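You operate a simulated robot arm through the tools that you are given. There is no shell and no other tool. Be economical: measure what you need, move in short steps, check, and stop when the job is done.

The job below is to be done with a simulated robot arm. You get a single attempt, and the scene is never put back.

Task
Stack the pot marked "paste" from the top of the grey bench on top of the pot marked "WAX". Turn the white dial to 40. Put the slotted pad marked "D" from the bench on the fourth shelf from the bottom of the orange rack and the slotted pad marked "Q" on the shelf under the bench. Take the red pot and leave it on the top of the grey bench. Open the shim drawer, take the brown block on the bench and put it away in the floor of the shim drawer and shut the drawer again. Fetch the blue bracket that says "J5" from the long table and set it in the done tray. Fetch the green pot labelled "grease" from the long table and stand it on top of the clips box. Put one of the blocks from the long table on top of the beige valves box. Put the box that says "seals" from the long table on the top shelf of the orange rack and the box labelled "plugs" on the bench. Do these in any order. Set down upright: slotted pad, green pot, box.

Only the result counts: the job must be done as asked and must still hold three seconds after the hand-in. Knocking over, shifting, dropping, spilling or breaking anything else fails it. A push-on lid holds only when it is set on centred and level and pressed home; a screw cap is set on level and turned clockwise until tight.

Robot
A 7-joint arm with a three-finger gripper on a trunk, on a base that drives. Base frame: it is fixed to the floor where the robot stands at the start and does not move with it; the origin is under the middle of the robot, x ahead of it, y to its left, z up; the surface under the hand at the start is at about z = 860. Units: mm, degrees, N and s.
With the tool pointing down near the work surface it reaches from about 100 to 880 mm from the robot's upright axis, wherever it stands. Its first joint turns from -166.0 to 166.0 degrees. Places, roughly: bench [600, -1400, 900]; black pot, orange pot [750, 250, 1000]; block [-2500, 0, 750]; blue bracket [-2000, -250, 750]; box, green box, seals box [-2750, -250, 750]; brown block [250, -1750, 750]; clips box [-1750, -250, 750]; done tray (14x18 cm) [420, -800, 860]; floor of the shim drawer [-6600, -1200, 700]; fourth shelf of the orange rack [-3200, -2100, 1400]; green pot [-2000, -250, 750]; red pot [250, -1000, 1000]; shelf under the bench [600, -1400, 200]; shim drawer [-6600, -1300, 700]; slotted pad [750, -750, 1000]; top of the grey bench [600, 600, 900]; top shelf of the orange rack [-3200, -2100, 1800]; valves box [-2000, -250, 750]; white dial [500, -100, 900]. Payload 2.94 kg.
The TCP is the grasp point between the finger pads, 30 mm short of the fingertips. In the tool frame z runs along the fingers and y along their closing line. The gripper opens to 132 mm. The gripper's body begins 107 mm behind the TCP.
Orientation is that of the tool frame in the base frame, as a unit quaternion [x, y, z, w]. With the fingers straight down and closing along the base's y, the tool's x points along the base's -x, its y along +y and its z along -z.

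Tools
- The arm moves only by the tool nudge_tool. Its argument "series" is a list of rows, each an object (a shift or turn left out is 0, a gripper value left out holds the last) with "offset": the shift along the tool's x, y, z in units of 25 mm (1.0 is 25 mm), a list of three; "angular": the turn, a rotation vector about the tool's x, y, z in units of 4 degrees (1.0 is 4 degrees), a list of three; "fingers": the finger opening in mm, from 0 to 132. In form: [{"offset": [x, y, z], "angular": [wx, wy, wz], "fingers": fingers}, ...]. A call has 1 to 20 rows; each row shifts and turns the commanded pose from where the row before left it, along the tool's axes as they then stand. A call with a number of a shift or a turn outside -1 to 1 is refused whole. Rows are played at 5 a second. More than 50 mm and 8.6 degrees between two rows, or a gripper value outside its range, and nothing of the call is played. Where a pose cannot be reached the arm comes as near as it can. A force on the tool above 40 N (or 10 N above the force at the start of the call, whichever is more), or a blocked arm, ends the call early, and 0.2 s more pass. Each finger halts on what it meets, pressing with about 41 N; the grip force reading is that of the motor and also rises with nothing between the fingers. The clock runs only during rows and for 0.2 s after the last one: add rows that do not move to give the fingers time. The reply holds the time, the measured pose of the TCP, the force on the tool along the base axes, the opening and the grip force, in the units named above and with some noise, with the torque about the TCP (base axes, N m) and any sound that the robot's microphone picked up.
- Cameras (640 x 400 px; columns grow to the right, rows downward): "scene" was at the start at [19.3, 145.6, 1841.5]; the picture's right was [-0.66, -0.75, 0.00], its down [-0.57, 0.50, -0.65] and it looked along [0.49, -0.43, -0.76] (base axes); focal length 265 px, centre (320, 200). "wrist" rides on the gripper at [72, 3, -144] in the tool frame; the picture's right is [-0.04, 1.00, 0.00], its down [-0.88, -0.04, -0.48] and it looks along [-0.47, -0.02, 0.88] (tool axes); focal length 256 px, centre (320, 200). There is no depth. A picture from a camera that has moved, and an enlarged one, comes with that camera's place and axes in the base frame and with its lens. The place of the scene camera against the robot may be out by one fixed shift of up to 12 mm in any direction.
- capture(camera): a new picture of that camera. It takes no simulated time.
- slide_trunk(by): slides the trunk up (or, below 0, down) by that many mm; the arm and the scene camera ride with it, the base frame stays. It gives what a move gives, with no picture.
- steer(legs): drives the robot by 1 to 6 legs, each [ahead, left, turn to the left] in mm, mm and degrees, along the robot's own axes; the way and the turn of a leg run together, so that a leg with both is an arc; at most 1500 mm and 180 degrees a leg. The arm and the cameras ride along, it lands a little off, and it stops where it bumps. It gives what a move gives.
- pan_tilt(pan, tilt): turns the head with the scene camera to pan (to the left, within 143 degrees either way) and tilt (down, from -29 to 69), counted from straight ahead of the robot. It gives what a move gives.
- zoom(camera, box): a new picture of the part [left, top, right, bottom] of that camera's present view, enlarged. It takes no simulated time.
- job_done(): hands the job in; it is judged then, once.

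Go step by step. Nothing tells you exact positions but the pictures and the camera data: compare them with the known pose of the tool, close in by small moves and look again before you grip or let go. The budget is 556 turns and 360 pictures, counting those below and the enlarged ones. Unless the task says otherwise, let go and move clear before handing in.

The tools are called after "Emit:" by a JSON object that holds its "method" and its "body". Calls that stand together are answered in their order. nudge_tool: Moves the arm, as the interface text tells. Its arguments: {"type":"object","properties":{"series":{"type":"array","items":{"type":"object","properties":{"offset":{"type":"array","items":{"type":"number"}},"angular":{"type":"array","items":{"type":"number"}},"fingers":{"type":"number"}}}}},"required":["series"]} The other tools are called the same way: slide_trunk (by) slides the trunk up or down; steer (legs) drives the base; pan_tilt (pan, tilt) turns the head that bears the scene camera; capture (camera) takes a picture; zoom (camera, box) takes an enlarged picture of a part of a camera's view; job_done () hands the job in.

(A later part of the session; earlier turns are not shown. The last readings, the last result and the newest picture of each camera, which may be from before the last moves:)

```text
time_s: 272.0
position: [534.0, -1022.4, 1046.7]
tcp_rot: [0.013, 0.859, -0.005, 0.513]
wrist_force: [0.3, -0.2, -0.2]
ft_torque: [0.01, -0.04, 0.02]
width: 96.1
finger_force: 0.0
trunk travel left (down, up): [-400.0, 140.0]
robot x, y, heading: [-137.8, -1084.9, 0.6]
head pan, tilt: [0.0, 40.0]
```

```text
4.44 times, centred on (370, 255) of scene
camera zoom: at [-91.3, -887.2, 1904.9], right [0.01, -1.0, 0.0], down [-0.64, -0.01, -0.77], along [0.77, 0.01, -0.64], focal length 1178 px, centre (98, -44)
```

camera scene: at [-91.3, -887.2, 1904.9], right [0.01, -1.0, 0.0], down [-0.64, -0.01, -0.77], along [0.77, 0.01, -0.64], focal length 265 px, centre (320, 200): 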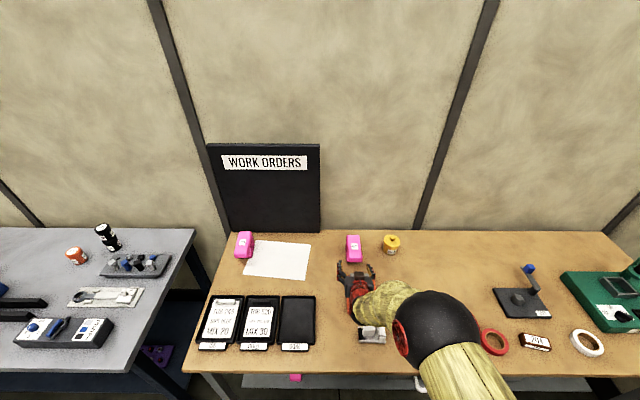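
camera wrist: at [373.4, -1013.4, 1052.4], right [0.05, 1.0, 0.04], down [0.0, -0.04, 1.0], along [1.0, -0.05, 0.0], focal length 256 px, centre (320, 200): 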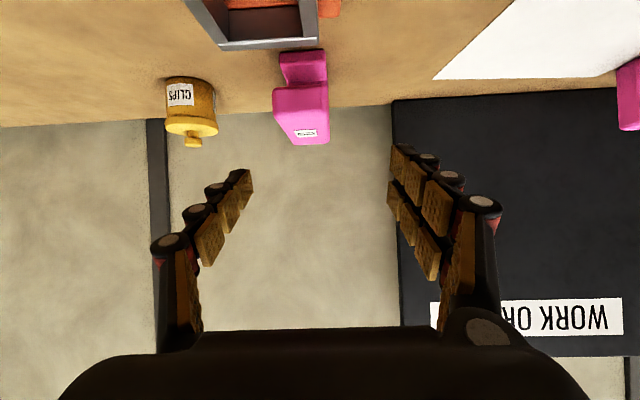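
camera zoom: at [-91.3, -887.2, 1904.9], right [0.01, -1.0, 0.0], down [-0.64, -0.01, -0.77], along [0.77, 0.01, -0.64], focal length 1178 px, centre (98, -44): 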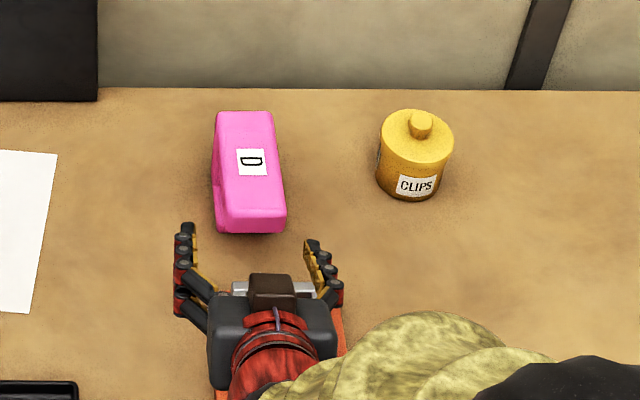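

D's front is at x≈648, y≈−1047, nearly square. I drive so the hand straddles it, then lower the trunk.

Emit:
{"method": "steer", "body": {"legs": [[0, -26, 0], [156, 0, 0]]}}

Emit:
{"method": "capture", "body": {"camera": "wrist"}}

```text
time_s: 273.8
position: [692.8, -1047.2, 1047.7]
tcp_rot: [0.012, 0.859, -0.004, 0.513]
wrist_force: [0.7, 0.6, 0.9]
ft_torque: [0.0, -0.02, -0.02]
width: 95.8
finger_force: 0.1
trunk travel left (down, up): [-400.0, 140.0]
robot x, y, heading: [23.1, -1114.9, 0.4]
head pan, tilt: [0.0, 40.0]
```

```text
221 pictures are left
camera wrist: at [532.7, -1038.2, 1052.0], right [0.05, 1.0, 0.04], down [0.0, -0.04, 1.0], along [1.0, -0.05, 0.0], focal length 256 px, centre (320, 200)
```

wrist: 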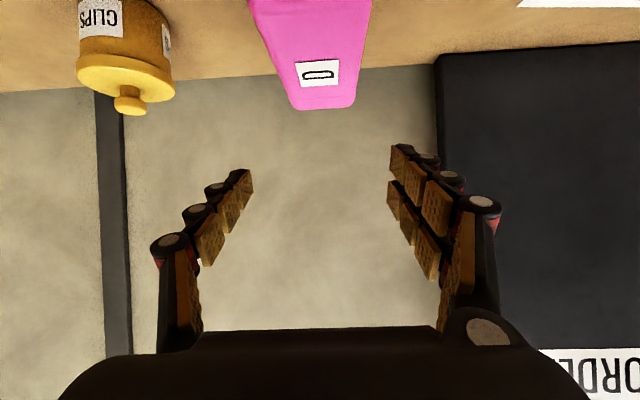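

Emit:
{"method": "slide_trunk", "body": {"by": -65}}

Emit:
{"method": "capture", "body": {"camera": "wrist"}}

```text
time_s: 274.8
position: [693.3, -1047.9, 983.1]
tcp_rot: [0.013, 0.858, -0.005, 0.513]
wrist_force: [0.3, 0.4, 0.4]
ft_torque: [-0.01, 0.0, 0.02]
width: 95.6
finger_force: 0.1
trunk travel left (down, up): [-335.0, 205.0]
robot x, y, heading: [21.3, -1108.3, 0.6]
head pan, tilt: [0.0, 40.0]
```

```text
220 pictures are left
camera wrist: at [531.9, -1038.2, 987.8], right [0.05, 1.0, 0.04], down [0.0, -0.04, 1.0], along [1.0, -0.05, 0.0], focal length 256 px, centre (320, 200)
```

wrist: 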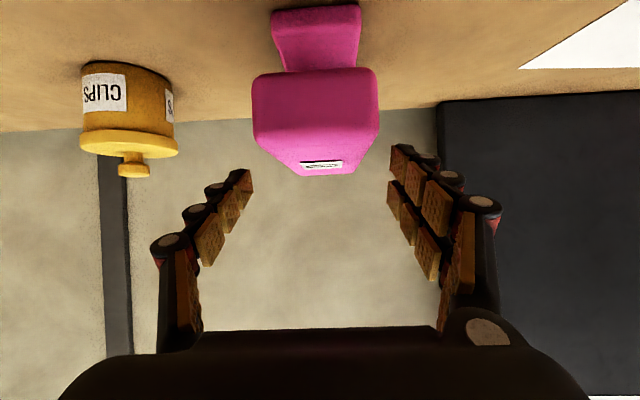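

Emit:
{"method": "slide_trunk", "body": {"by": -43}}

Emit:
{"method": "nudge_tool", "body": {"series": [{"fingers": 40}, {}, {}, {}, {}, {}]}}

Emit:
{"method": "capture", "body": {"camera": "wrist"}}

```text
time_s: 275.7
position: [691.0, -1047.4, 941.3]
tcp_rot: [0.013, 0.858, -0.005, 0.513]
wrist_force: [0.2, -0.5, -0.5]
ft_torque: [0.0, 0.02, 0.01]
width: 95.9
finger_force: 0.0
trunk travel left (down, up): [-292.0, 248.0]
robot x, y, heading: [20.9, -1109.4, 0.7]
head pan, tilt: [0.0, 40.0]
```

```text
time_s: 277.1
position: [691.2, -1046.7, 940.2]
tcp_rot: [0.012, 0.858, -0.004, 0.514]
wrist_force: [0.9, 0.7, 4.0]
ft_torque: [-0.02, -0.12, 0.07]
width: 59.4
finger_force: 41.1
trunk travel left (down, up): [-292.0, 248.0]
robot x, y, heading: [20.3, -1109.7, 0.3]
head pan, tilt: [0.0, 40.0]
```

```text
219 pictures are left
camera wrist: at [531.9, -1038.1, 944.9], right [0.05, 1.0, 0.04], down [-0.01, -0.04, 1.0], along [1.0, -0.05, 0.0], focal length 256 px, centre (320, 200)
```

wrist: 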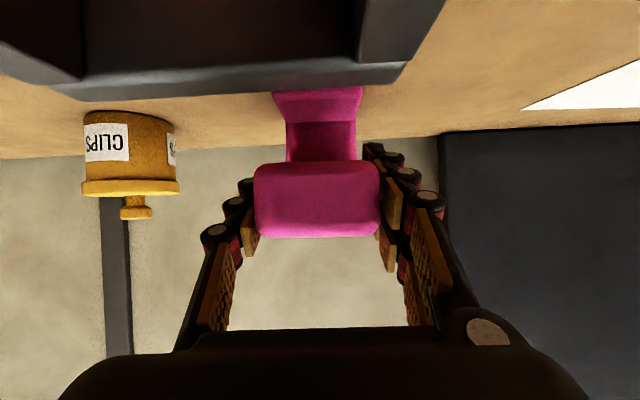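

D is in hand. I lift, back off and turn toward the rack.

Emit:
{"method": "slide_trunk", "body": {"by": 100}}

Emit:
{"method": "steer", "body": {"legs": [[-720, 0, 0], [0, 0, 180]]}}

Emit:
{"method": "pan_tilt", "body": {"pan": 20, "tilt": 15}}

Emit:
{"method": "capture", "body": {"camera": "scene"}}

```text
time_s: 278.4
position: [691.7, -1048.2, 1039.9]
tcp_rot: [0.013, 0.859, -0.005, 0.513]
wrist_force: [-0.4, 0.0, -0.1]
ft_torque: [-0.05, 0.01, -0.04]
width: 59.6
finger_force: 41.0
trunk travel left (down, up): [-392.0, 148.0]
robot x, y, heading: [23.8, -1109.9, 0.1]
head pan, tilt: [0.0, 40.0]
```

```text
time_s: 289.8
position: [-1373.1, -1209.4, 1038.4]
tcp_rot: [0.859, 0.009, -0.513, 0.009]
wrist_force: [0.5, 0.1, -1.1]
ft_torque: [0.0, -0.05, 0.02]
width: 59.8
finger_force: 41.0
trunk travel left (down, up): [-392.0, 148.0]
robot x, y, heading: [-705.3, -1117.7, -177.0]
head pan, tilt: [0.0, 40.0]
```

```text
time_s: 290.7
position: [-1372.3, -1210.5, 1040.2]
tcp_rot: [0.859, 0.008, -0.513, 0.008]
wrist_force: [0.0, -0.3, 0.0]
ft_torque: [-0.03, -0.01, 0.03]
width: 59.6
finger_force: 41.3
trunk travel left (down, up): [-392.0, 148.0]
robot x, y, heading: [-705.2, -1114.4, -176.8]
head pan, tilt: [20.0, 15.0]
```

```text
218 pictures are left
camera scene: at [-762.0, -1334.9, 1936.4], right [-0.39, 0.92, 0.0], down [0.24, 0.1, -0.97], along [-0.89, -0.38, -0.26], focal length 265 px, centre (320, 200)
```

scene: 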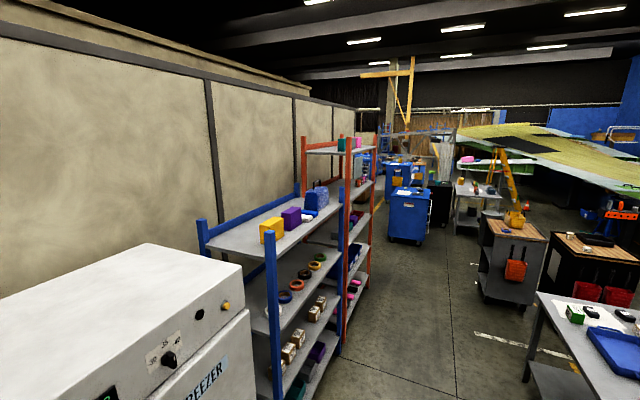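

Emit:
{"method": "steer", "body": {"legs": [[0, 0, -3.2], [1450, 0, 0], [1020, 0, 0]]}}

Emit:
{"method": "pan_tilt", "body": {"pan": 70, "tilt": 10}}

Emit:
{"method": "capture", "body": {"camera": "scene"}}

```text
time_s: 303.0
position: [-3797.7, -1161.3, 1040.1]
tcp_rot: [0.859, -0.015, -0.512, -0.007]
wrist_force: [0.1, 0.5, -1.6]
ft_torque: [-0.01, -0.02, -0.01]
width: 59.6
finger_force: 41.2
trunk travel left (down, up): [-392.0, 148.0]
robot x, y, heading: [-3128.3, -1101.6, -179.9]
head pan, tilt: [20.0, 15.0]
```

```text
time_s: 304.2
position: [-3798.2, -1161.1, 1039.6]
tcp_rot: [0.858, -0.016, -0.513, -0.007]
wrist_force: [-0.1, -0.1, -0.2]
ft_torque: [0.0, -0.02, 0.01]
width: 59.7
finger_force: 40.8
trunk travel left (down, up): [-392.0, 148.0]
robot x, y, heading: [-3124.8, -1108.4, -179.8]
head pan, tilt: [70.0, 10.0]
```

```text
217 pictures are left
camera scene: at [-3140.1, -1374.1, 1944.6], right [-0.94, 0.34, 0.0], down [0.06, 0.16, -0.98], along [-0.34, -0.93, -0.17], focal length 265 px, centre (320, 200)
```

scene: 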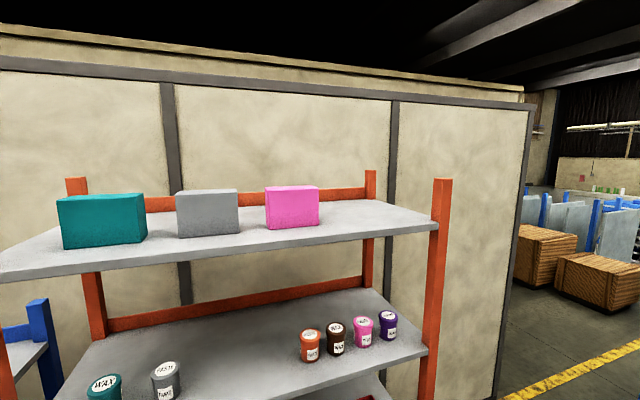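

The 4th shelf (z≈1400) has a free gap near x≈−3160. I shift a little, turn to face the rack and look again.

Emit:
{"method": "steer", "body": {"legs": [[88, -110, 0], [0, 0, 89.8]]}}

Emit:
{"method": "slide_trunk", "body": {"by": 148}}

Emit:
{"method": "pan_tilt", "body": {"pan": 0, "tilt": 20}}

Emit:
{"method": "capture", "body": {"camera": "scene"}}

```text
time_s: 309.4
position: [-3154.6, -1663.0, 1040.2]
tcp_rot: [0.617, 0.597, -0.367, 0.358]
wrist_force: [-0.3, 0.7, 0.2]
ft_torque: [0.01, -0.01, 0.01]
width: 59.7
finger_force: 41.7
trunk travel left (down, up): [-392.0, 148.0]
robot x, y, heading: [-3217.3, -993.8, -89.6]
head pan, tilt: [70.0, 10.0]
```

```text
time_s: 311.1
position: [-3154.7, -1661.2, 1187.0]
tcp_rot: [0.616, 0.598, -0.366, 0.359]
wrist_force: [-0.3, 0.4, -0.3]
ft_torque: [-0.01, -0.01, -0.02]
width: 59.5
finger_force: 40.9
trunk travel left (down, up): [-540.0, 0.0]
robot x, y, heading: [-3217.6, -991.7, -89.5]
head pan, tilt: [70.0, 10.0]
```

```text
time_s: 312.5
position: [-3153.9, -1661.3, 1188.4]
tcp_rot: [0.617, 0.598, -0.366, 0.358]
wrist_force: [-0.2, 1.1, -1.1]
ft_torque: [0.02, 0.02, -0.02]
width: 59.2
finger_force: 40.4
trunk travel left (down, up): [-540.0, 0.0]
robot x, y, heading: [-3218.5, -990.1, -89.5]
head pan, tilt: [0.0, 20.0]
```

```text
216 pictures are left
camera scene: at [-3035.0, -1047.5, 2076.4], right [-1.0, -0.01, 0.0], down [0.0, 0.34, -0.94], along [0.01, -0.94, -0.34], focal length 265 px, centre (320, 200)
```

scene: 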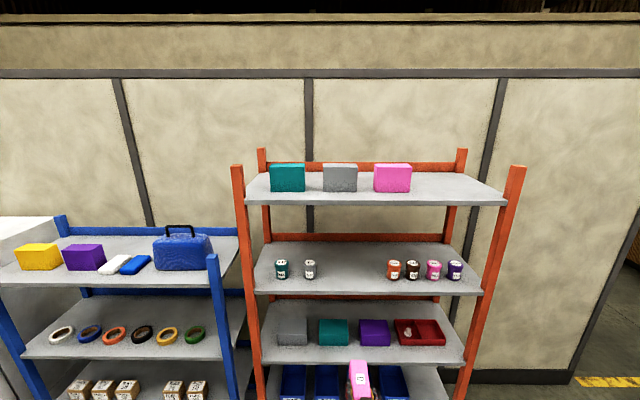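

Emit:
{"method": "nudge_tool", "body": {"series": [{"offset": [-0.87, 0, -0.46]}, {"offset": [-0.87, 0, -0.46]}, {"offset": [-0.87, 0, -0.46]}, {"offset": [-0.87, 0, -0.46]}, {"offset": [-0.87, 0, -0.46]}, {"offset": [-0.87, 0, -0.46]}, {"offset": [-0.87, 0, -0.46]}, {"offset": [-0.87, 0, -0.46]}, {"offset": [-0.87, 0, -0.46]}, {"offset": [-0.87, 0, -0.46]}, {"offset": [-0.87, 0, -0.46]}, {"offset": [-0.87, 0, -0.46]}, {"offset": [-0.87, 0, -0.46]}, {}]}}

Emit:
{"method": "capture", "body": {"camera": "scene"}}

Emit:
{"method": "capture", "body": {"camera": "wrist"}}

```text
time_s: 315.5
position: [-3157.2, -1662.6, 1508.6]
tcp_rot: [0.616, 0.598, -0.366, 0.359]
wrist_force: [0.0, -0.7, -1.5]
ft_torque: [0.02, -0.01, 0.01]
width: 59.4
finger_force: 41.2
trunk travel left (down, up): [-540.0, 0.0]
robot x, y, heading: [-3216.7, -993.0, -89.7]
head pan, tilt: [0.0, 20.0]
```

```text
215 pictures are left
camera scene: at [-3035.0, -1047.6, 2076.3], right [-1.0, -0.01, 0.0], down [0.0, 0.34, -0.94], along [0.01, -0.94, -0.34], focal length 265 px, centre (320, 200)
```

scene: 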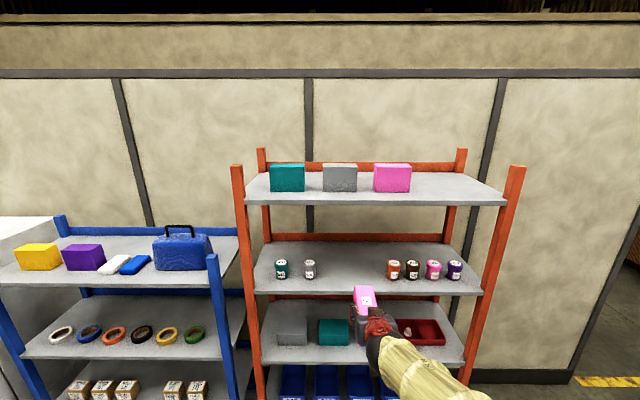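

```text
214 pictures are left
camera wrist: at [-3148.8, -1501.6, 1513.3], right [1.0, -0.05, 0.04], down [-0.04, 0.0, 1.0], along [-0.05, -1.0, 0.0], focal length 256 px, centre (320, 200)
```

wrist: 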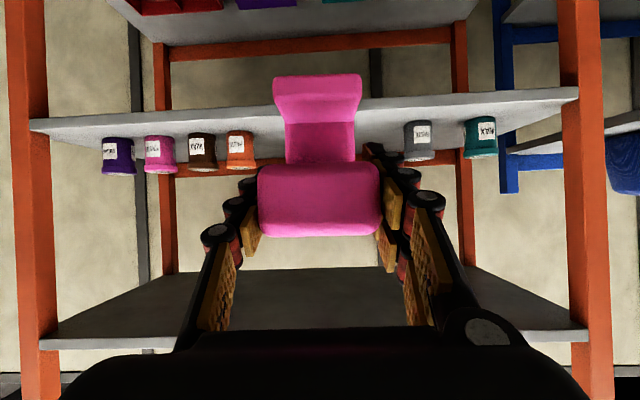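

The shelf surface is at about z≈1375 and the path between the pots is clear. I drive in 318 mm.

Emit:
{"method": "steer", "body": {"legs": [[318, 0, 0]]}}

Emit:
{"method": "capture", "body": {"camera": "wrist"}}

Emit:
{"method": "capture", "body": {"camera": "scene"}}

```text
time_s: 317.6
position: [-3158.1, -1987.6, 1507.5]
tcp_rot: [0.617, 0.597, -0.367, 0.358]
wrist_force: [0.4, -1.2, -0.5]
ft_torque: [0.02, 0.01, 0.02]
width: 59.4
finger_force: 40.7
trunk travel left (down, up): [-540.0, 0.0]
robot x, y, heading: [-3212.0, -1313.4, -89.7]
head pan, tilt: [0.0, 20.0]
```

```text
213 pictures are left
camera wrist: at [-3148.3, -1824.2, 1512.7], right [1.0, -0.05, 0.04], down [-0.04, 0.0, 1.0], along [-0.05, -1.0, 0.0], focal length 256 px, centre (320, 200)
```

wrist: 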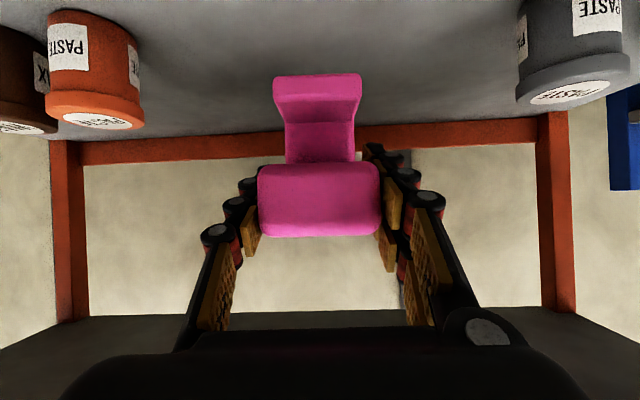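

```text
212 pictures are left
camera scene: at [-3033.3, -1371.0, 2076.3], right [-1.0, 0.0, 0.0], down [0.0, 0.34, -0.94], along [0.0, -0.94, -0.34], focal length 265 px, centre (320, 200)
```

scene: 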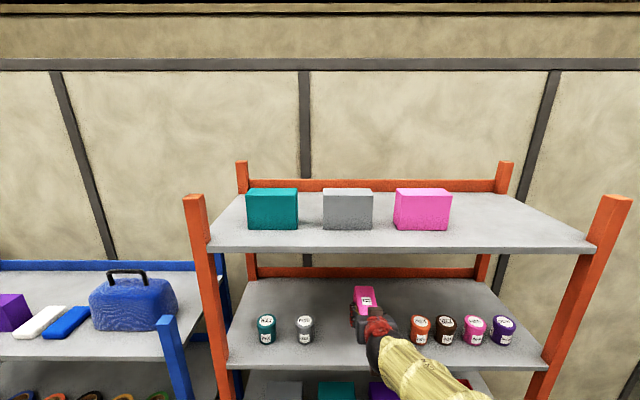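

Well placed between the pots. I lower with the trunk in steps.

Emit:
{"method": "slide_trunk", "body": {"by": -38}}

Emit:
{"method": "slide_trunk", "body": {"by": -8}}

Emit:
{"method": "capture", "body": {"camera": "wrist"}}

```text
time_s: 318.5
position: [-3157.4, -1985.7, 1469.9]
tcp_rot: [0.617, 0.597, -0.366, 0.359]
wrist_force: [0.6, -0.1, -1.2]
ft_torque: [0.03, 0.01, -0.03]
width: 59.7
finger_force: 40.8
trunk travel left (down, up): [-502.0, 38.0]
robot x, y, heading: [-3213.0, -1316.0, -89.7]
head pan, tilt: [0.0, 20.0]
```

```text
time_s: 319.0
position: [-3156.1, -1984.9, 1462.3]
tcp_rot: [0.617, 0.597, -0.367, 0.358]
wrist_force: [0.1, 0.5, -0.6]
ft_torque: [0.02, 0.02, -0.03]
width: 59.4
finger_force: 40.8
trunk travel left (down, up): [-494.0, 46.0]
robot x, y, heading: [-3215.5, -1311.8, -89.8]
head pan, tilt: [0.0, 20.0]
```

```text
211 pictures are left
camera wrist: at [-3148.3, -1822.8, 1467.2], right [1.0, -0.05, 0.04], down [-0.04, 0.0, 1.0], along [-0.05, -1.0, 0.0], focal length 256 px, centre (320, 200)
```

wrist: 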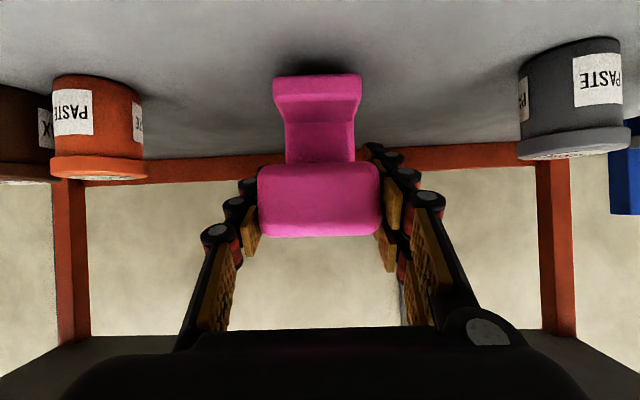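

Emit:
{"method": "nudge_tool", "body": {"series": [{"offset": [0.07, 0, 0.0375]}, {"offset": [0.07, 0, 0.0375]}, {"offset": [0.07, 0, 0.0375]}, {"offset": [0.07, 0, 0.0375]}, {"offset": [0.07, 0, 0.0375]}, {"offset": [0.07, 0, 0.0375]}, {"offset": [0.07, 0, 0.0375]}, {"offset": [0.07, 0, 0.0375]}, {"offset": [0.07, 0, 0.0375]}, {"offset": [0.07, 0, 0.0375]}]}}

Emit:
{"method": "capture", "body": {"camera": "wrist"}}

```text
time_s: 321.2
position: [-3156.0, -1983.5, 1450.0]
tcp_rot: [0.615, 0.595, -0.37, 0.363]
wrist_force: [0.0, -5.7, 34.8]
ft_torque: [-1.08, 1.03, 0.21]
width: 59.2
finger_force: 41.2
trunk travel left (down, up): [-494.0, 46.0]
robot x, y, heading: [-3214.7, -1313.2, -89.6]
head pan, tilt: [0.0, 20.0]
```

```text
210 pictures are left
camera wrist: at [-3147.9, -1821.3, 1452.6], right [1.0, -0.05, 0.04], down [-0.04, 0.01, 1.0], along [-0.05, -1.0, 0.01], focal length 256 px, centre (320, 200)
```

wrist: 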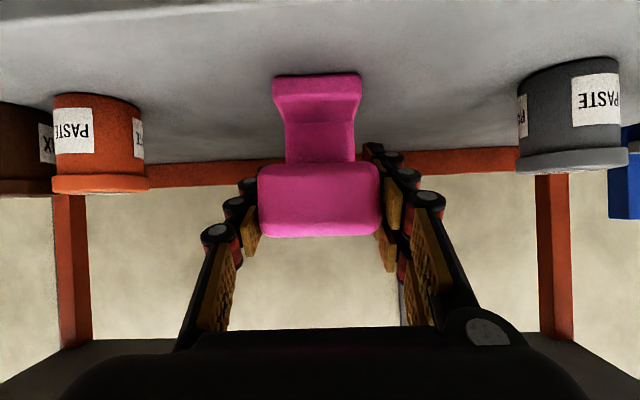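

Emit:
{"method": "nudge_tool", "body": {"series": [{"offset": [-0.07, 0, -0.0375]}, {"offset": [-0.07, 0, -0.0375]}, {}]}}

```text
time_s: 322.0
position: [-3155.0, -1983.9, 1450.1]
tcp_rot: [0.616, 0.596, -0.368, 0.36]
wrist_force: [2.2, -2.6, 29.8]
ft_torque: [-0.93, 0.75, 0.16]
width: 59.3
finger_force: 40.8
trunk travel left (down, up): [-494.0, 46.0]
robot x, y, heading: [-3217.9, -1316.3, -89.9]
head pan, tilt: [0.0, 20.0]
```

Emit:
{"method": "nudge_tool", "body": {"series": [{"offset": [-0.07, 0, -0.0375]}, {"offset": [-0.07, 0, -0.0375]}, {}]}}

```text
time_s: 322.8
position: [-3156.5, -1985.2, 1449.4]
tcp_rot: [0.617, 0.597, -0.367, 0.358]
wrist_force: [3.6, -1.0, 16.1]
ft_torque: [-0.6, 0.24, 0.19]
width: 59.3
finger_force: 41.0
trunk travel left (down, up): [-494.0, 46.0]
robot x, y, heading: [-3211.9, -1315.3, -89.4]
head pan, tilt: [0.0, 20.0]
```

Emit:
{"method": "nudge_tool", "body": {"series": [{"offset": [-0.07, 0, -0.0375]}, {}, {"fingers": 62}, {"fingers": 70}, {"fingers": 96}, {}, {}]}}

Emit:
{"method": "capture", "body": {"camera": "wrist"}}

```text
time_s: 324.4
position: [-3156.7, -1985.9, 1453.3]
tcp_rot: [0.617, 0.597, -0.367, 0.358]
wrist_force: [-0.8, 0.8, -1.0]
ft_torque: [0.0, 0.0, -0.02]
width: 96.2
finger_force: 0.1
trunk travel left (down, up): [-494.0, 46.0]
robot x, y, heading: [-3216.8, -1309.2, -89.7]
head pan, tilt: [0.0, 20.0]
```

```text
209 pictures are left
camera wrist: at [-3148.2, -1822.4, 1457.4], right [1.0, -0.05, 0.04], down [-0.04, 0.0, 1.0], along [-0.05, -1.0, 0.0], focal length 256 px, centre (320, 200)
```

wrist: 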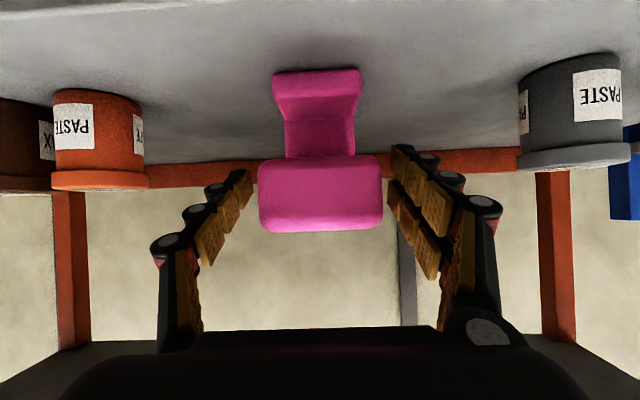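

D stands on the 4th shelf. I back out and check.

Emit:
{"method": "steer", "body": {"legs": [[-420, 0, 0]]}}

Emit:
{"method": "zoom", "body": {"camera": "scene", "box": [220, 140, 540, 340]}}

```text
time_s: 327.0
position: [-3158.7, -1570.3, 1452.8]
tcp_rot: [0.616, 0.597, -0.367, 0.36]
wrist_force: [0.2, 0.8, -0.3]
ft_torque: [-0.02, 0.01, 0.01]
width: 96.1
finger_force: 0.2
trunk travel left (down, up): [-494.0, 46.0]
robot x, y, heading: [-3216.2, -900.4, -89.6]
head pan, tilt: [0.0, 20.0]
```

```text
2.00 times, centred on (380, 240) of scene
camera zoom: at [-3035.4, -953.9, 2030.4], right [-1.0, -0.01, 0.0], down [0.0, 0.34, -0.94], along [0.01, -0.94, -0.34], focal length 530 px, centre (200, 120)
```

zoom: 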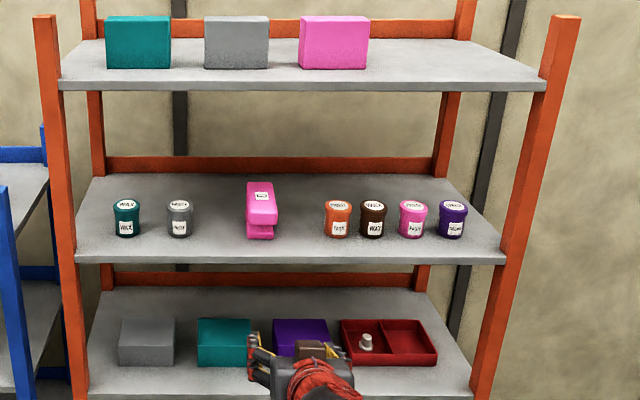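

D is done. Now the long table: I turn around and survey it.

Emit:
{"method": "steer", "body": {"legs": [[-100, 0, 0], [0, 0, 180]]}}

Emit:
{"method": "pan_tilt", "body": {"pan": -45, "tilt": 40}}

Emit:
{"method": "capture", "body": {"camera": "scene"}}

```text
time_s: 335.5
position: [-3286.2, -128.4, 1453.1]
tcp_rot: [-0.603, 0.611, 0.363, 0.362]
wrist_force: [-1.0, 0.4, 0.6]
ft_torque: [-0.01, 0.02, 0.03]
width: 96.3
finger_force: 0.1
trunk travel left (down, up): [-494.0, 46.0]
robot x, y, heading: [-3214.1, -801.2, 91.5]
head pan, tilt: [0.0, 20.0]
```

```text
time_s: 336.6
position: [-3286.0, -128.1, 1454.0]
tcp_rot: [-0.602, 0.612, 0.362, 0.363]
wrist_force: [0.1, 0.6, 0.0]
ft_torque: [0.01, 0.01, 0.0]
width: 95.9
finger_force: 0.0
trunk travel left (down, up): [-494.0, 46.0]
robot x, y, heading: [-3219.9, -800.8, 91.3]
head pan, tilt: [-45.0, 40.0]
```

```text
207 pictures are left
camera scene: at [-3357.1, -764.2, 1999.0], right [0.72, -0.69, 0.0], down [-0.44, -0.46, -0.77], along [0.53, 0.55, -0.64], focal length 265 px, centre (320, 200)
```

scene: 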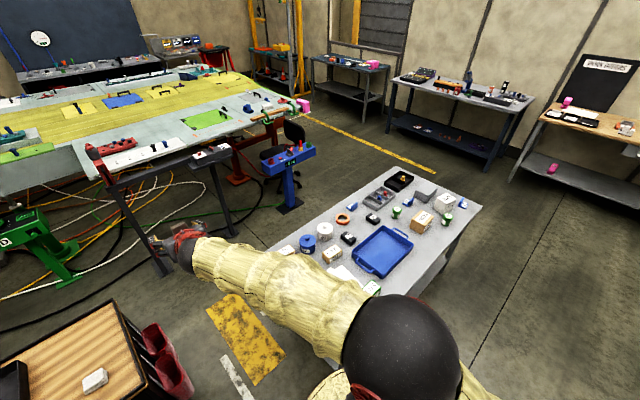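

Emit:
{"method": "steer", "body": {"legs": [[-130, -500, -1.4]]}}

Emit:
{"method": "pan_tilt", "body": {"pan": -20, "tilt": 48}}

Emit:
{"method": "capture", "body": {"camera": "scene"}}

```text
time_s: 339.6
position: [-2771.6, -251.0, 1452.4]
tcp_rot: [-0.595, 0.619, 0.357, 0.368]
wrist_force: [0.8, 0.0, -0.1]
ft_torque: [-0.02, -0.01, 0.05]
width: 95.9
finger_force: 0.0
trunk travel left (down, up): [-494.0, 46.0]
robot x, y, heading: [-2717.8, -921.2, 90.0]
head pan, tilt: [-45.0, 40.0]
```

```text
time_s: 340.5
position: [-2771.2, -251.4, 1452.4]
tcp_rot: [-0.594, 0.62, 0.356, 0.368]
wrist_force: [-0.1, -1.0, 0.9]
ft_torque: [-0.02, -0.02, 0.04]
width: 96.2
finger_force: 0.0
trunk travel left (down, up): [-494.0, 46.0]
robot x, y, heading: [-2718.7, -926.0, 89.6]
head pan, tilt: [-20.0, 48.0]
```

```text
206 pictures are left
camera scene: at [-2892.0, -871.6, 1987.5], right [0.94, -0.35, 0.0], down [-0.26, -0.7, -0.67], along [0.23, 0.63, -0.74], focal length 265 px, centre (320, 200)
```

scene: 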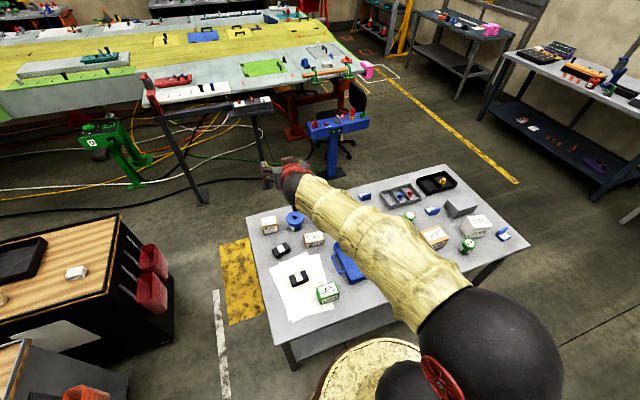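

Emit:
{"method": "nudge_tool", "body": {"series": [{"offset": [0.87, 0, 0.46]}, {"offset": [0.87, 0, 0.46]}, {"offset": [0.87, 0, 0.46]}, {"offset": [0.87, 0, 0.46]}, {"offset": [0.87, 0, 0.46]}, {"offset": [0.87, 0, 0.46]}, {"offset": [0.87, 0, 0.46]}, {"offset": [0.87, 0, 0.46]}, {"offset": [0.87, 0, 0.46]}, {"offset": [0.87, 0, 0.46]}, {}]}}

Emit:
{"method": "nudge_tool", "body": {"series": [{"angular": [0, 1, 0]}, {"angular": [0, 1, 0]}, {"angular": [0, 1, 0]}, {"angular": [0, 1, 0]}, {"angular": [0, 1, 0]}, {"angular": [0, 1, 0]}, {"angular": [0, 1, 0]}, {"angular": [0, 1, 0]}, {"angular": [0, 1, 0]}, {"angular": [0, 1, 0]}, {"angular": [0, 1, 0]}, {"angular": [0, 1, 0]}, {"angular": [0, 1, 0]}, {"angular": [0, 1, 0]}, {"angular": [0, 1, 0]}, {"angular": [0, 0.45, 0]}, {}]}}

Emit:
{"method": "capture", "body": {"camera": "scene"}}

Emit:
{"method": "capture", "body": {"camera": "wrist"}}

```text
time_s: 342.9
position: [-2772.8, -253.8, 1206.5]
tcp_rot: [-0.594, 0.62, 0.357, 0.368]
wrist_force: [0.0, -0.5, 0.7]
ft_torque: [0.0, 0.01, -0.01]
width: 96.2
finger_force: 0.1
trunk travel left (down, up): [-494.0, 46.0]
robot x, y, heading: [-2719.1, -920.0, 89.8]
head pan, tilt: [-20.0, 48.0]
```

```text
time_s: 346.5
position: [-2757.4, -240.5, 1219.6]
tcp_rot: [-0.679, 0.725, 0.056, 0.098]
wrist_force: [0.4, 0.5, 0.5]
ft_torque: [0.02, 0.01, -0.03]
width: 95.9
finger_force: 0.0
out of reach, approached as far as the arm can: row 8, 9, 10, 11, 12
trunk travel left (down, up): [-494.0, 46.0]
robot x, y, heading: [-2719.6, -925.6, 89.9]
head pan, tilt: [-20.0, 48.0]
```

```text
205 pictures are left
camera scene: at [-2892.2, -871.2, 1987.5], right [0.94, -0.34, 0.0], down [-0.26, -0.7, -0.67], along [0.23, 0.63, -0.74], focal length 265 px, centre (320, 200)
```

scene: 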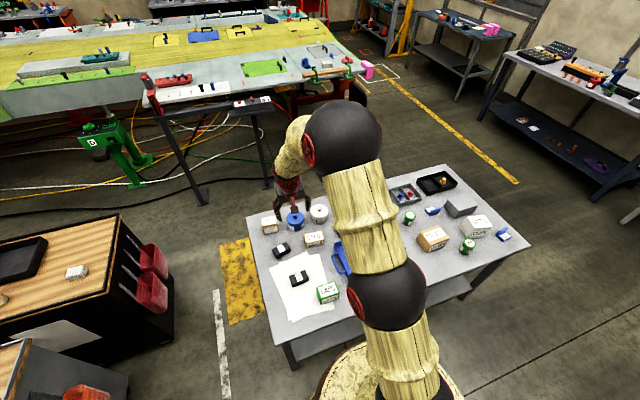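

```text
204 pictures are left
camera wrist: at [-2772.0, -339.7, 1342.4], right [-0.99, 0.11, -0.04], down [0.06, 0.75, 0.66], along [0.1, 0.65, -0.75], focal length 256 px, centre (320, 200)
```

wrist: 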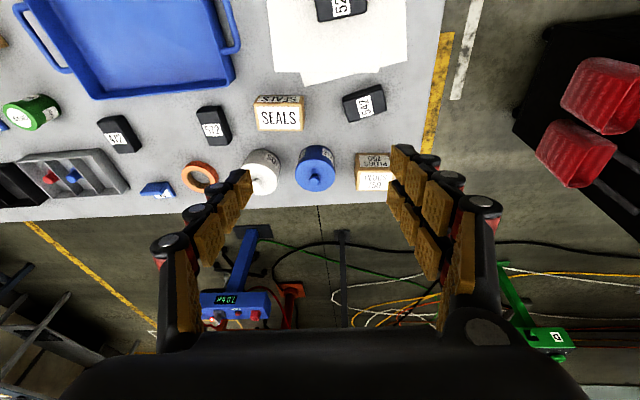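

Emit:
{"method": "zoom", "body": {"camera": "scene", "box": [380, 155, 540, 275]}}

Emit:
{"method": "zoom", "body": {"camera": "scene", "box": [240, 190, 400, 320]}}

Emit:
{"method": "zoom", "body": {"camera": "wrist", "box": [240, 0, 440, 210]}}

Emit:
{"method": "zoom", "body": {"camera": "wrist", "box": [0, 60, 260, 230]}}

```text
3.33 times, centred on (460, 215) of scene
camera zoom: at [-2892.2, -871.2, 1987.5], right [0.94, -0.34, 0.0], down [-0.26, -0.7, -0.67], along [0.23, 0.63, -0.74], focal length 883 px, centre (-147, 150)
```

zoom: 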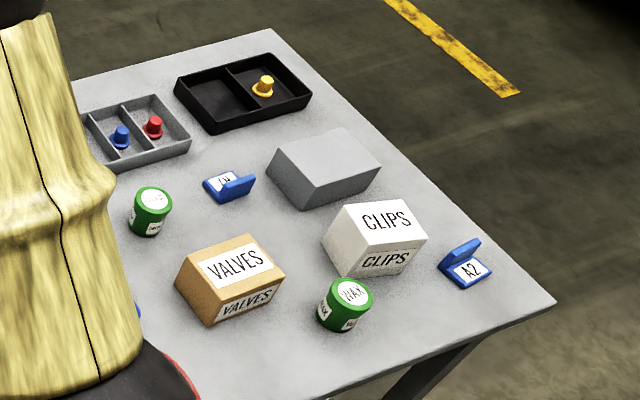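

```text
3.08 times, centred on (320, 255) of scene
camera zoom: at [-2892.2, -871.2, 1987.5], right [0.94, -0.34, 0.0], down [-0.26, -0.7, -0.67], along [0.23, 0.63, -0.74], focal length 815 px, centre (320, 31)
```

zoom: 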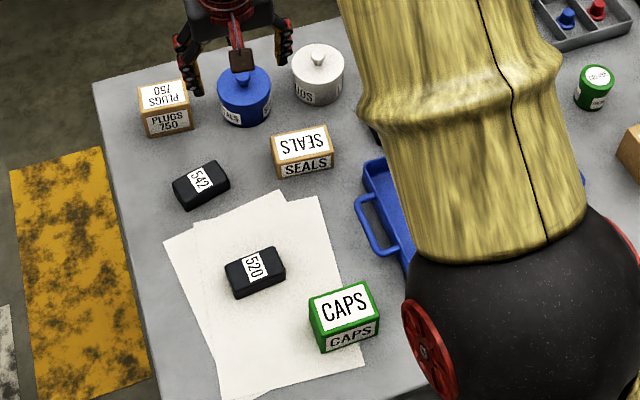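

```text
1.90 times, centred on (340, 105) of wrist
camera zoom: at [-2772.0, -339.7, 1342.4], right [-0.99, 0.11, -0.04], down [0.06, 0.75, 0.66], along [0.1, 0.65, -0.75], focal length 488 px, centre (282, 381)
```

zoom: 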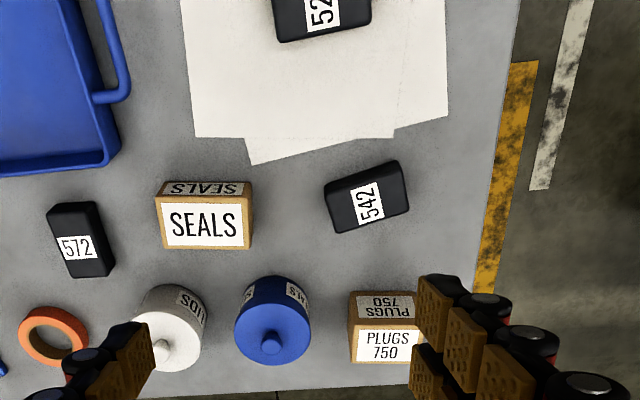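

```text
2.35 times, centred on (130, 145) of wrist
camera zoom: at [-2772.0, -339.7, 1342.4], right [-0.99, 0.11, -0.04], down [0.06, 0.75, 0.66], along [0.1, 0.65, -0.75], focal length 602 px, centre (767, 329)
```

zoom: 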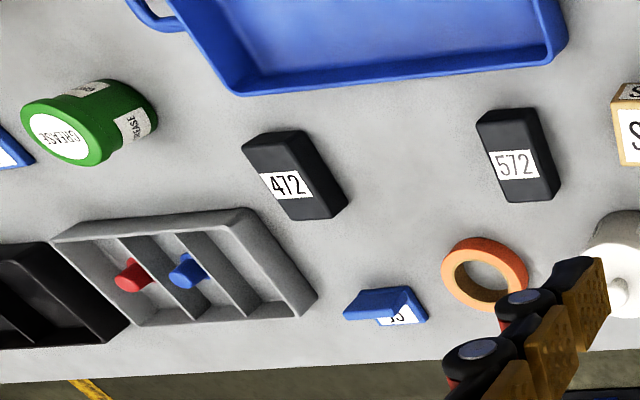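

I can read PLUGS, SEALS, CAPS, VALVES, CLIPS, GREASE, blocks 542/520/572/472 and three brackets. I level the hand and move closer.

Emit:
{"method": "nudge_tool", "body": {"series": [{"angular": [-0.19, 0.79, 0]}, {"angular": [-0.19, 0.79, 0]}, {"angular": [-0.19, 0.79, 0]}, {"angular": [-0.19, 0.79, 0]}, {}]}}

Emit:
{"method": "steer", "body": {"legs": [[150, -350, 0]]}}

Emit:
{"method": "capture", "body": {"camera": "wrist"}}

Emit:
{"method": "pan_tilt", "body": {"pan": 0, "tilt": 50}}

Emit:
{"method": "capture", "body": {"camera": "scene"}}

```text
time_s: 347.7
position: [-2755.2, -239.8, 1219.3]
tcp_rot: [-0.684, 0.73, 0.001, 0.0]
wrist_force: [-0.2, 0.9, 0.6]
ft_torque: [-0.01, -0.02, 0.0]
width: 95.8
finger_force: 0.0
trunk travel left (down, up): [-494.0, 46.0]
robot x, y, heading: [-2720.0, -922.6, 89.8]
head pan, tilt: [-20.0, 48.0]
```

```text
time_s: 350.1
position: [-2411.7, -87.8, 1219.0]
tcp_rot: [-0.687, 0.727, 0.002, 0.0]
wrist_force: [-0.1, -0.9, 0.6]
ft_torque: [-0.02, 0.04, 0.03]
width: 96.1
finger_force: 0.0
trunk travel left (down, up): [-494.0, 46.0]
robot x, y, heading: [-2371.3, -772.2, 90.4]
head pan, tilt: [-20.0, 48.0]
```

```text
199 pictures are left
camera wrist: at [-2417.7, -158.8, 1361.9], right [-0.99, 0.1, 0.0], down [0.09, 0.87, 0.48], along [0.05, 0.48, -0.88], focal length 256 px, centre (320, 200)
```

wrist: 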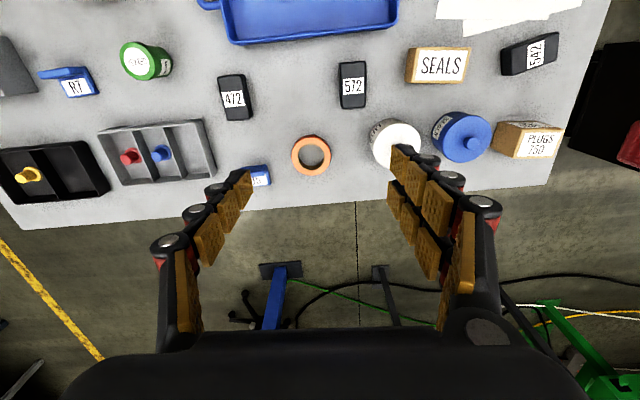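

```text
time_s: 351.0
position: [-2412.8, -89.7, 1218.5]
tcp_rot: [-0.686, 0.727, 0.002, 0.0]
wrist_force: [0.4, -0.6, -0.1]
ft_torque: [0.0, 0.01, 0.05]
width: 96.2
finger_force: 0.1
trunk travel left (down, up): [-494.0, 46.0]
robot x, y, heading: [-2370.9, -766.7, 90.2]
head pan, tilt: [0.0, 50.0]
```

```text
198 pictures are left
camera scene: at [-2570.6, -717.7, 1984.8], right [1.0, 0.0, 0.0], down [0.0, -0.77, -0.64], along [0.0, 0.64, -0.77], focal length 265 px, centre (320, 200)
```

scene: 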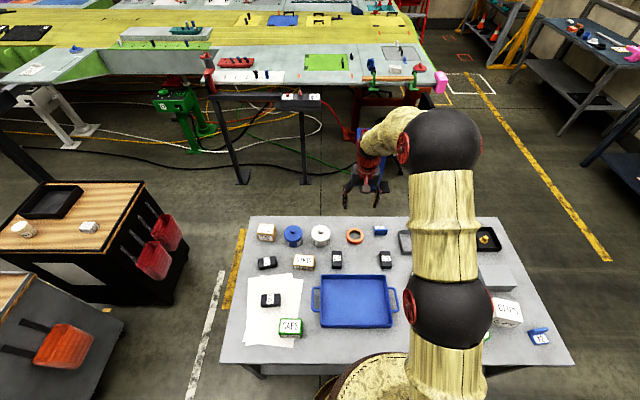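

Table top is near z≈765; the J5 bracket is by the orange ring. First local stacking: I shift right and lower the trunk.

Emit:
{"method": "steer", "body": {"legs": [[0, -300, 0]]}}

Emit:
{"method": "slide_trunk", "body": {"by": -200}}

Emit:
{"method": "capture", "body": {"camera": "wrist"}}

Emit:
{"method": "capture", "body": {"camera": "scene"}}

```text
time_s: 353.0
position: [-2110.4, -87.2, 1219.3]
tcp_rot: [-0.685, 0.729, 0.002, -0.001]
wrist_force: [0.4, -0.4, -0.6]
ft_torque: [-0.01, 0.08, 0.0]
width: 95.7
finger_force: 0.0
trunk travel left (down, up): [-494.0, 46.0]
robot x, y, heading: [-2076.2, -768.1, 90.0]
head pan, tilt: [0.0, 50.0]
```

```text
time_s: 355.2
position: [-2110.4, -88.3, 1019.2]
tcp_rot: [-0.685, 0.728, 0.002, 0.001]
wrist_force: [-0.3, -0.2, 0.7]
ft_torque: [0.02, 0.02, -0.02]
width: 95.8
finger_force: 0.0
trunk travel left (down, up): [-294.0, 246.0]
robot x, y, heading: [-2070.6, -772.2, 89.9]
head pan, tilt: [0.0, 50.0]
```

```text
197 pictures are left
camera wrist: at [-2116.9, -158.3, 1162.4], right [-0.99, 0.1, 0.0], down [0.09, 0.87, 0.48], along [0.05, 0.48, -0.88], focal length 256 px, centre (320, 200)
```

wrist: 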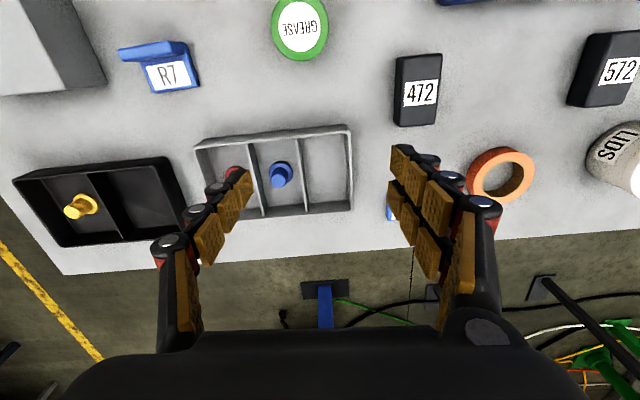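

```text
196 pictures are left
camera scene: at [-2271.8, -716.4, 1784.9], right [1.0, 0.0, 0.0], down [0.0, -0.77, -0.64], along [0.0, 0.64, -0.77], focal length 265 px, centre (320, 200)
```

scene: 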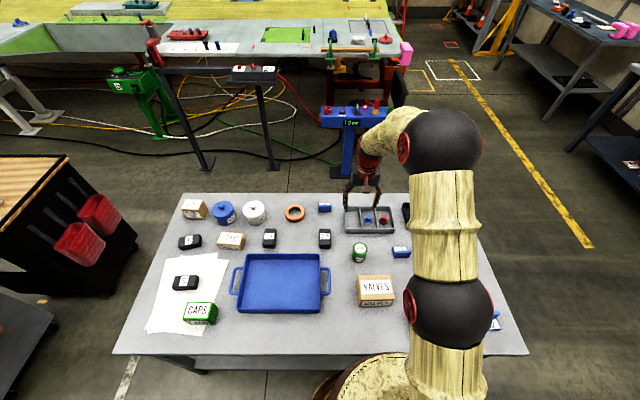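

Block 472 is at about (−2241, −107). I move above it.

Emit:
{"method": "nudge_tool", "body": {"series": [{"offset": [0.18, 0.86, 0.8], "fingers": 85}, {"offset": [0.18, 0.86, 0.8]}, {"offset": [0.18, 0.86, 0.8]}, {"offset": [0.18, 0.86, 0.8]}, {"offset": [0.18, 0.86, 0.8]}, {"offset": [0.18, 0.86, 0.8]}, {}]}}

Emit:
{"method": "capture", "body": {"camera": "wrist"}}

```text
time_s: 356.8
position: [-2241.0, -106.5, 898.5]
tcp_rot: [-0.684, 0.729, 0.001, 0.001]
wrist_force: [-0.3, 0.6, -0.6]
ft_torque: [0.0, -0.01, 0.03]
width: 85.1
finger_force: 0.1
trunk travel left (down, up): [-294.0, 246.0]
robot x, y, heading: [-2073.1, -770.2, 90.2]
head pan, tilt: [0.0, 50.0]
```

```text
195 pictures are left
camera wrist: at [-2247.4, -176.5, 1041.9], right [-0.99, 0.11, 0.0], down [0.09, 0.87, 0.48], along [0.05, 0.48, -0.88], focal length 256 px, centre (320, 200)
```

wrist: 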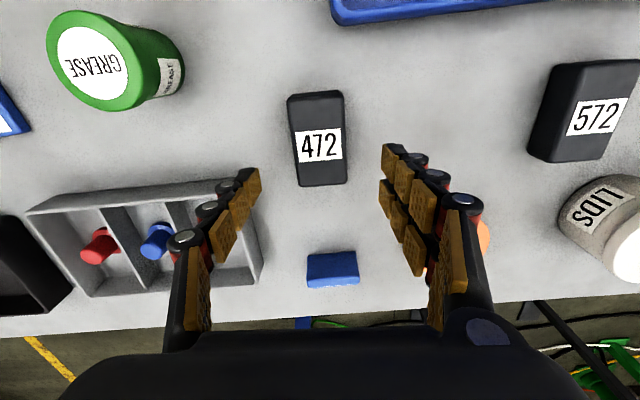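

Emit:
{"method": "nudge_tool", "body": {"series": [{"offset": [0, 0, 1]}, {"offset": [0, 0, 1]}, {"offset": [0, 0, 1]}, {"offset": [0, 0, 0.6]}, {}]}}

Emit:
{"method": "capture", "body": {"camera": "wrist"}}

```text
time_s: 358.0
position: [-2243.3, -104.9, 808.6]
tcp_rot: [-0.686, 0.728, 0.002, 0.001]
wrist_force: [-0.3, -0.9, 0.0]
ft_torque: [0.03, 0.01, 0.01]
width: 84.9
finger_force: 0.0
trunk travel left (down, up): [-294.0, 246.0]
robot x, y, heading: [-2071.8, -772.3, 89.9]
head pan, tilt: [0.0, 50.0]
```

```text
194 pictures are left
camera wrist: at [-2249.1, -175.9, 952.4], right [-0.99, 0.1, 0.0], down [0.09, 0.87, 0.48], along [0.05, 0.48, -0.88], focal length 256 px, centre (320, 200)
```

wrist: 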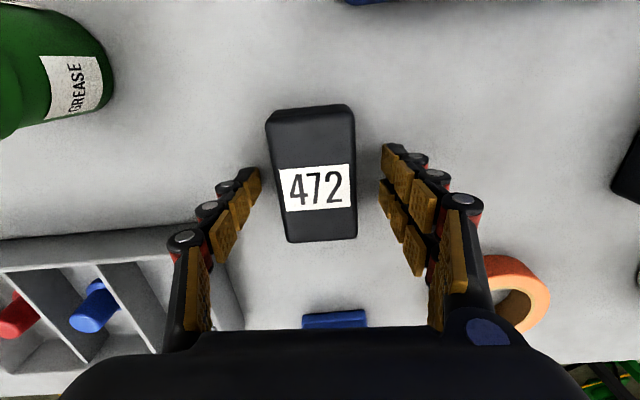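

Emit:
{"method": "nudge_tool", "body": {"series": [{"offset": [0, -0.12, 0.2]}, {}, {"fingers": 30}, {}, {}, {}]}}

Emit:
{"method": "capture", "body": {"camera": "wrist"}}

```text
time_s: 359.1
position: [-2235.1, -102.6, 809.1]
tcp_rot: [-0.684, 0.729, 0.005, 0.002]
wrist_force: [9.0, -1.8, 25.9]
ft_torque: [-0.63, -0.44, -0.01]
width: 49.9
finger_force: 15.3
trunk travel left (down, up): [-294.0, 246.0]
robot x, y, heading: [-2069.9, -770.2, 89.8]
head pan, tilt: [0.0, 50.0]
stopped in row 5: the force on the tool passed its limit at 44 N (the readings are from after the stop); the commanded pose is now the measured one
```

```text
193 pictures are left
camera wrist: at [-2242.0, -174.0, 952.6], right [-0.99, 0.11, 0.0], down [0.1, 0.87, 0.48], along [0.05, 0.48, -0.87], focal length 256 px, centre (320, 200)
```

wrist: 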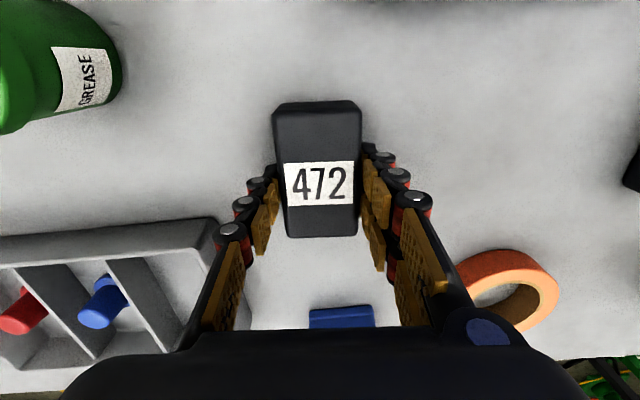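

Emit:
{"method": "nudge_tool", "body": {"series": [{"offset": [0, 0, -0.16]}, {"fingers": 30}, {}, {}, {}]}}

Emit:
{"method": "nudge_tool", "body": {"series": [{"offset": [0, 0, -0.6]}, {"offset": [0, 0, -1]}, {"offset": [0, 0, -1]}, {"offset": [0, 0, -1]}, {"offset": [0, 0, -1]}, {"offset": [0, 0, -1]}, {}]}}

Emit:
{"method": "capture", "body": {"camera": "wrist"}}

Emit:
{"method": "capture", "body": {"camera": "scene"}}

```text
time_s: 360.3
position: [-2237.2, -104.1, 809.4]
tcp_rot: [-0.685, 0.729, 0.003, 0.001]
wrist_force: [0.2, 6.0, 10.6]
ft_torque: [0.86, 0.19, -0.09]
width: 49.4
finger_force: 41.0
trunk travel left (down, up): [-294.0, 246.0]
robot x, y, heading: [-2075.3, -769.1, 90.0]
head pan, tilt: [0.0, 50.0]
```

```text
time_s: 361.9
position: [-2236.1, -104.2, 948.7]
tcp_rot: [-0.684, 0.729, 0.0, 0.001]
wrist_force: [1.2, 0.1, -4.9]
ft_torque: [0.05, -0.02, 0.03]
width: 49.0
finger_force: 40.9
trunk travel left (down, up): [-294.0, 246.0]
robot x, y, heading: [-2071.0, -771.3, 90.0]
head pan, tilt: [0.0, 50.0]
```

```text
192 pictures are left
camera wrist: at [-2243.2, -174.1, 1092.4], right [-0.99, 0.11, 0.0], down [0.09, 0.87, 0.48], along [0.05, 0.48, -0.88], focal length 256 px, centre (320, 200)
```

wrist: 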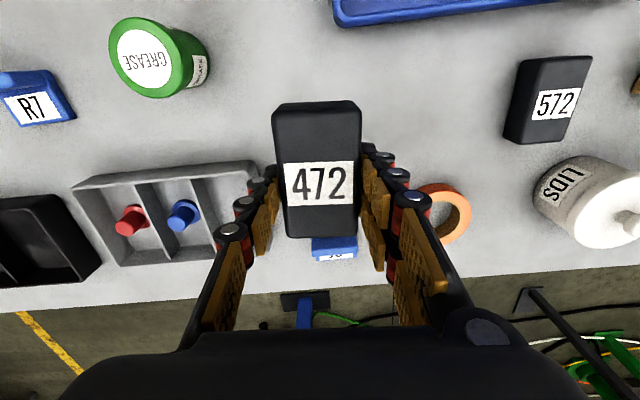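

```text
191 pictures are left
camera scene: at [-2271.7, -715.6, 1784.7], right [1.0, 0.0, 0.0], down [0.0, -0.77, -0.64], along [0.0, 0.64, -0.77], focal length 265 px, centre (320, 200)
```

scene: 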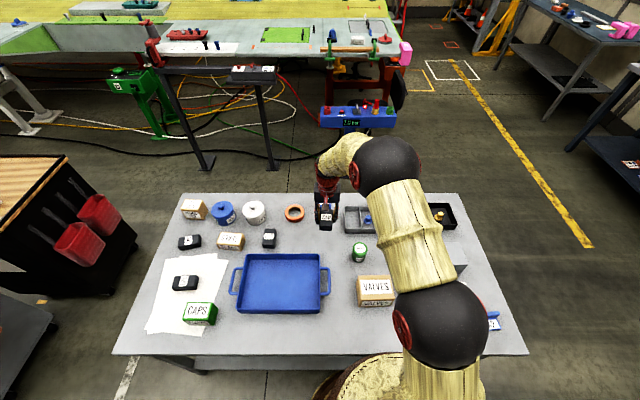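

Now over to the VALVES box at about (−2075, −358).

Emit:
{"method": "nudge_tool", "body": {"series": [{"offset": [0.97, -0.7, 0]}, {"offset": [0.97, -0.7, 0]}, {"offset": [0.97, -0.7, 0]}, {"offset": [0.97, -0.7, 0]}, {"offset": [0.97, -0.7, 0]}, {"offset": [0.97, -0.7, 0]}, {"offset": [0.97, -0.7, 0]}, {"offset": [0.97, -0.7, 0]}, {"offset": [0.97, -0.7, 0]}, {"offset": [0.97, -0.7, 0]}, {}]}}

Emit:
{"method": "capture", "body": {"camera": "wrist"}}

Emit:
{"method": "zoom", "body": {"camera": "scene", "box": [320, 200, 460, 330]}}

```text
time_s: 364.3
position: [-2076.5, -357.2, 948.2]
tcp_rot: [-0.684, 0.729, 0.002, 0.001]
wrist_force: [0.4, -0.2, -6.0]
ft_torque: [0.05, 0.0, 0.0]
width: 49.4
finger_force: 41.2
trunk travel left (down, up): [-294.0, 246.0]
robot x, y, heading: [-2073.2, -770.4, 90.1]
head pan, tilt: [0.0, 50.0]
```

```text
190 pictures are left
camera wrist: at [-2083.2, -427.6, 1091.6], right [-0.99, 0.11, 0.0], down [0.09, 0.87, 0.48], along [0.05, 0.48, -0.88], focal length 256 px, centre (320, 200)
```

wrist: 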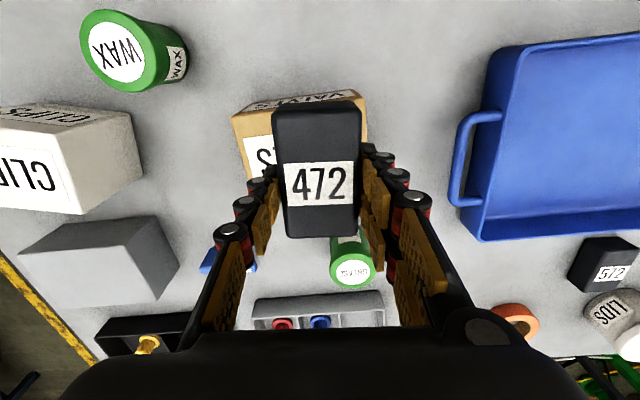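

```text
3.08 times, centred on (390, 265) of scene
camera zoom: at [-2271.4, -716.1, 1784.8], right [1.0, 0.0, 0.0], down [0.0, -0.77, -0.64], along [0.0, 0.64, -0.77], focal length 815 px, centre (105, 0)
```

zoom: 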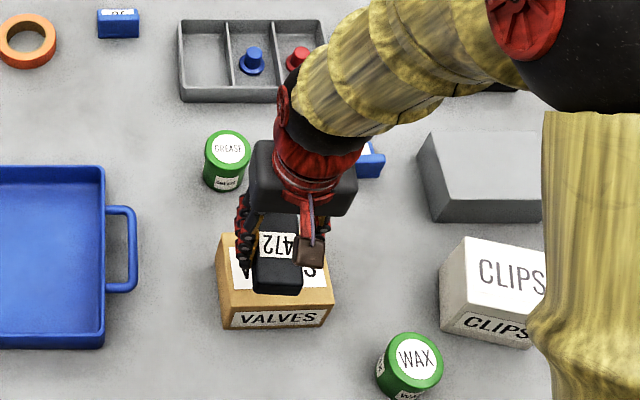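

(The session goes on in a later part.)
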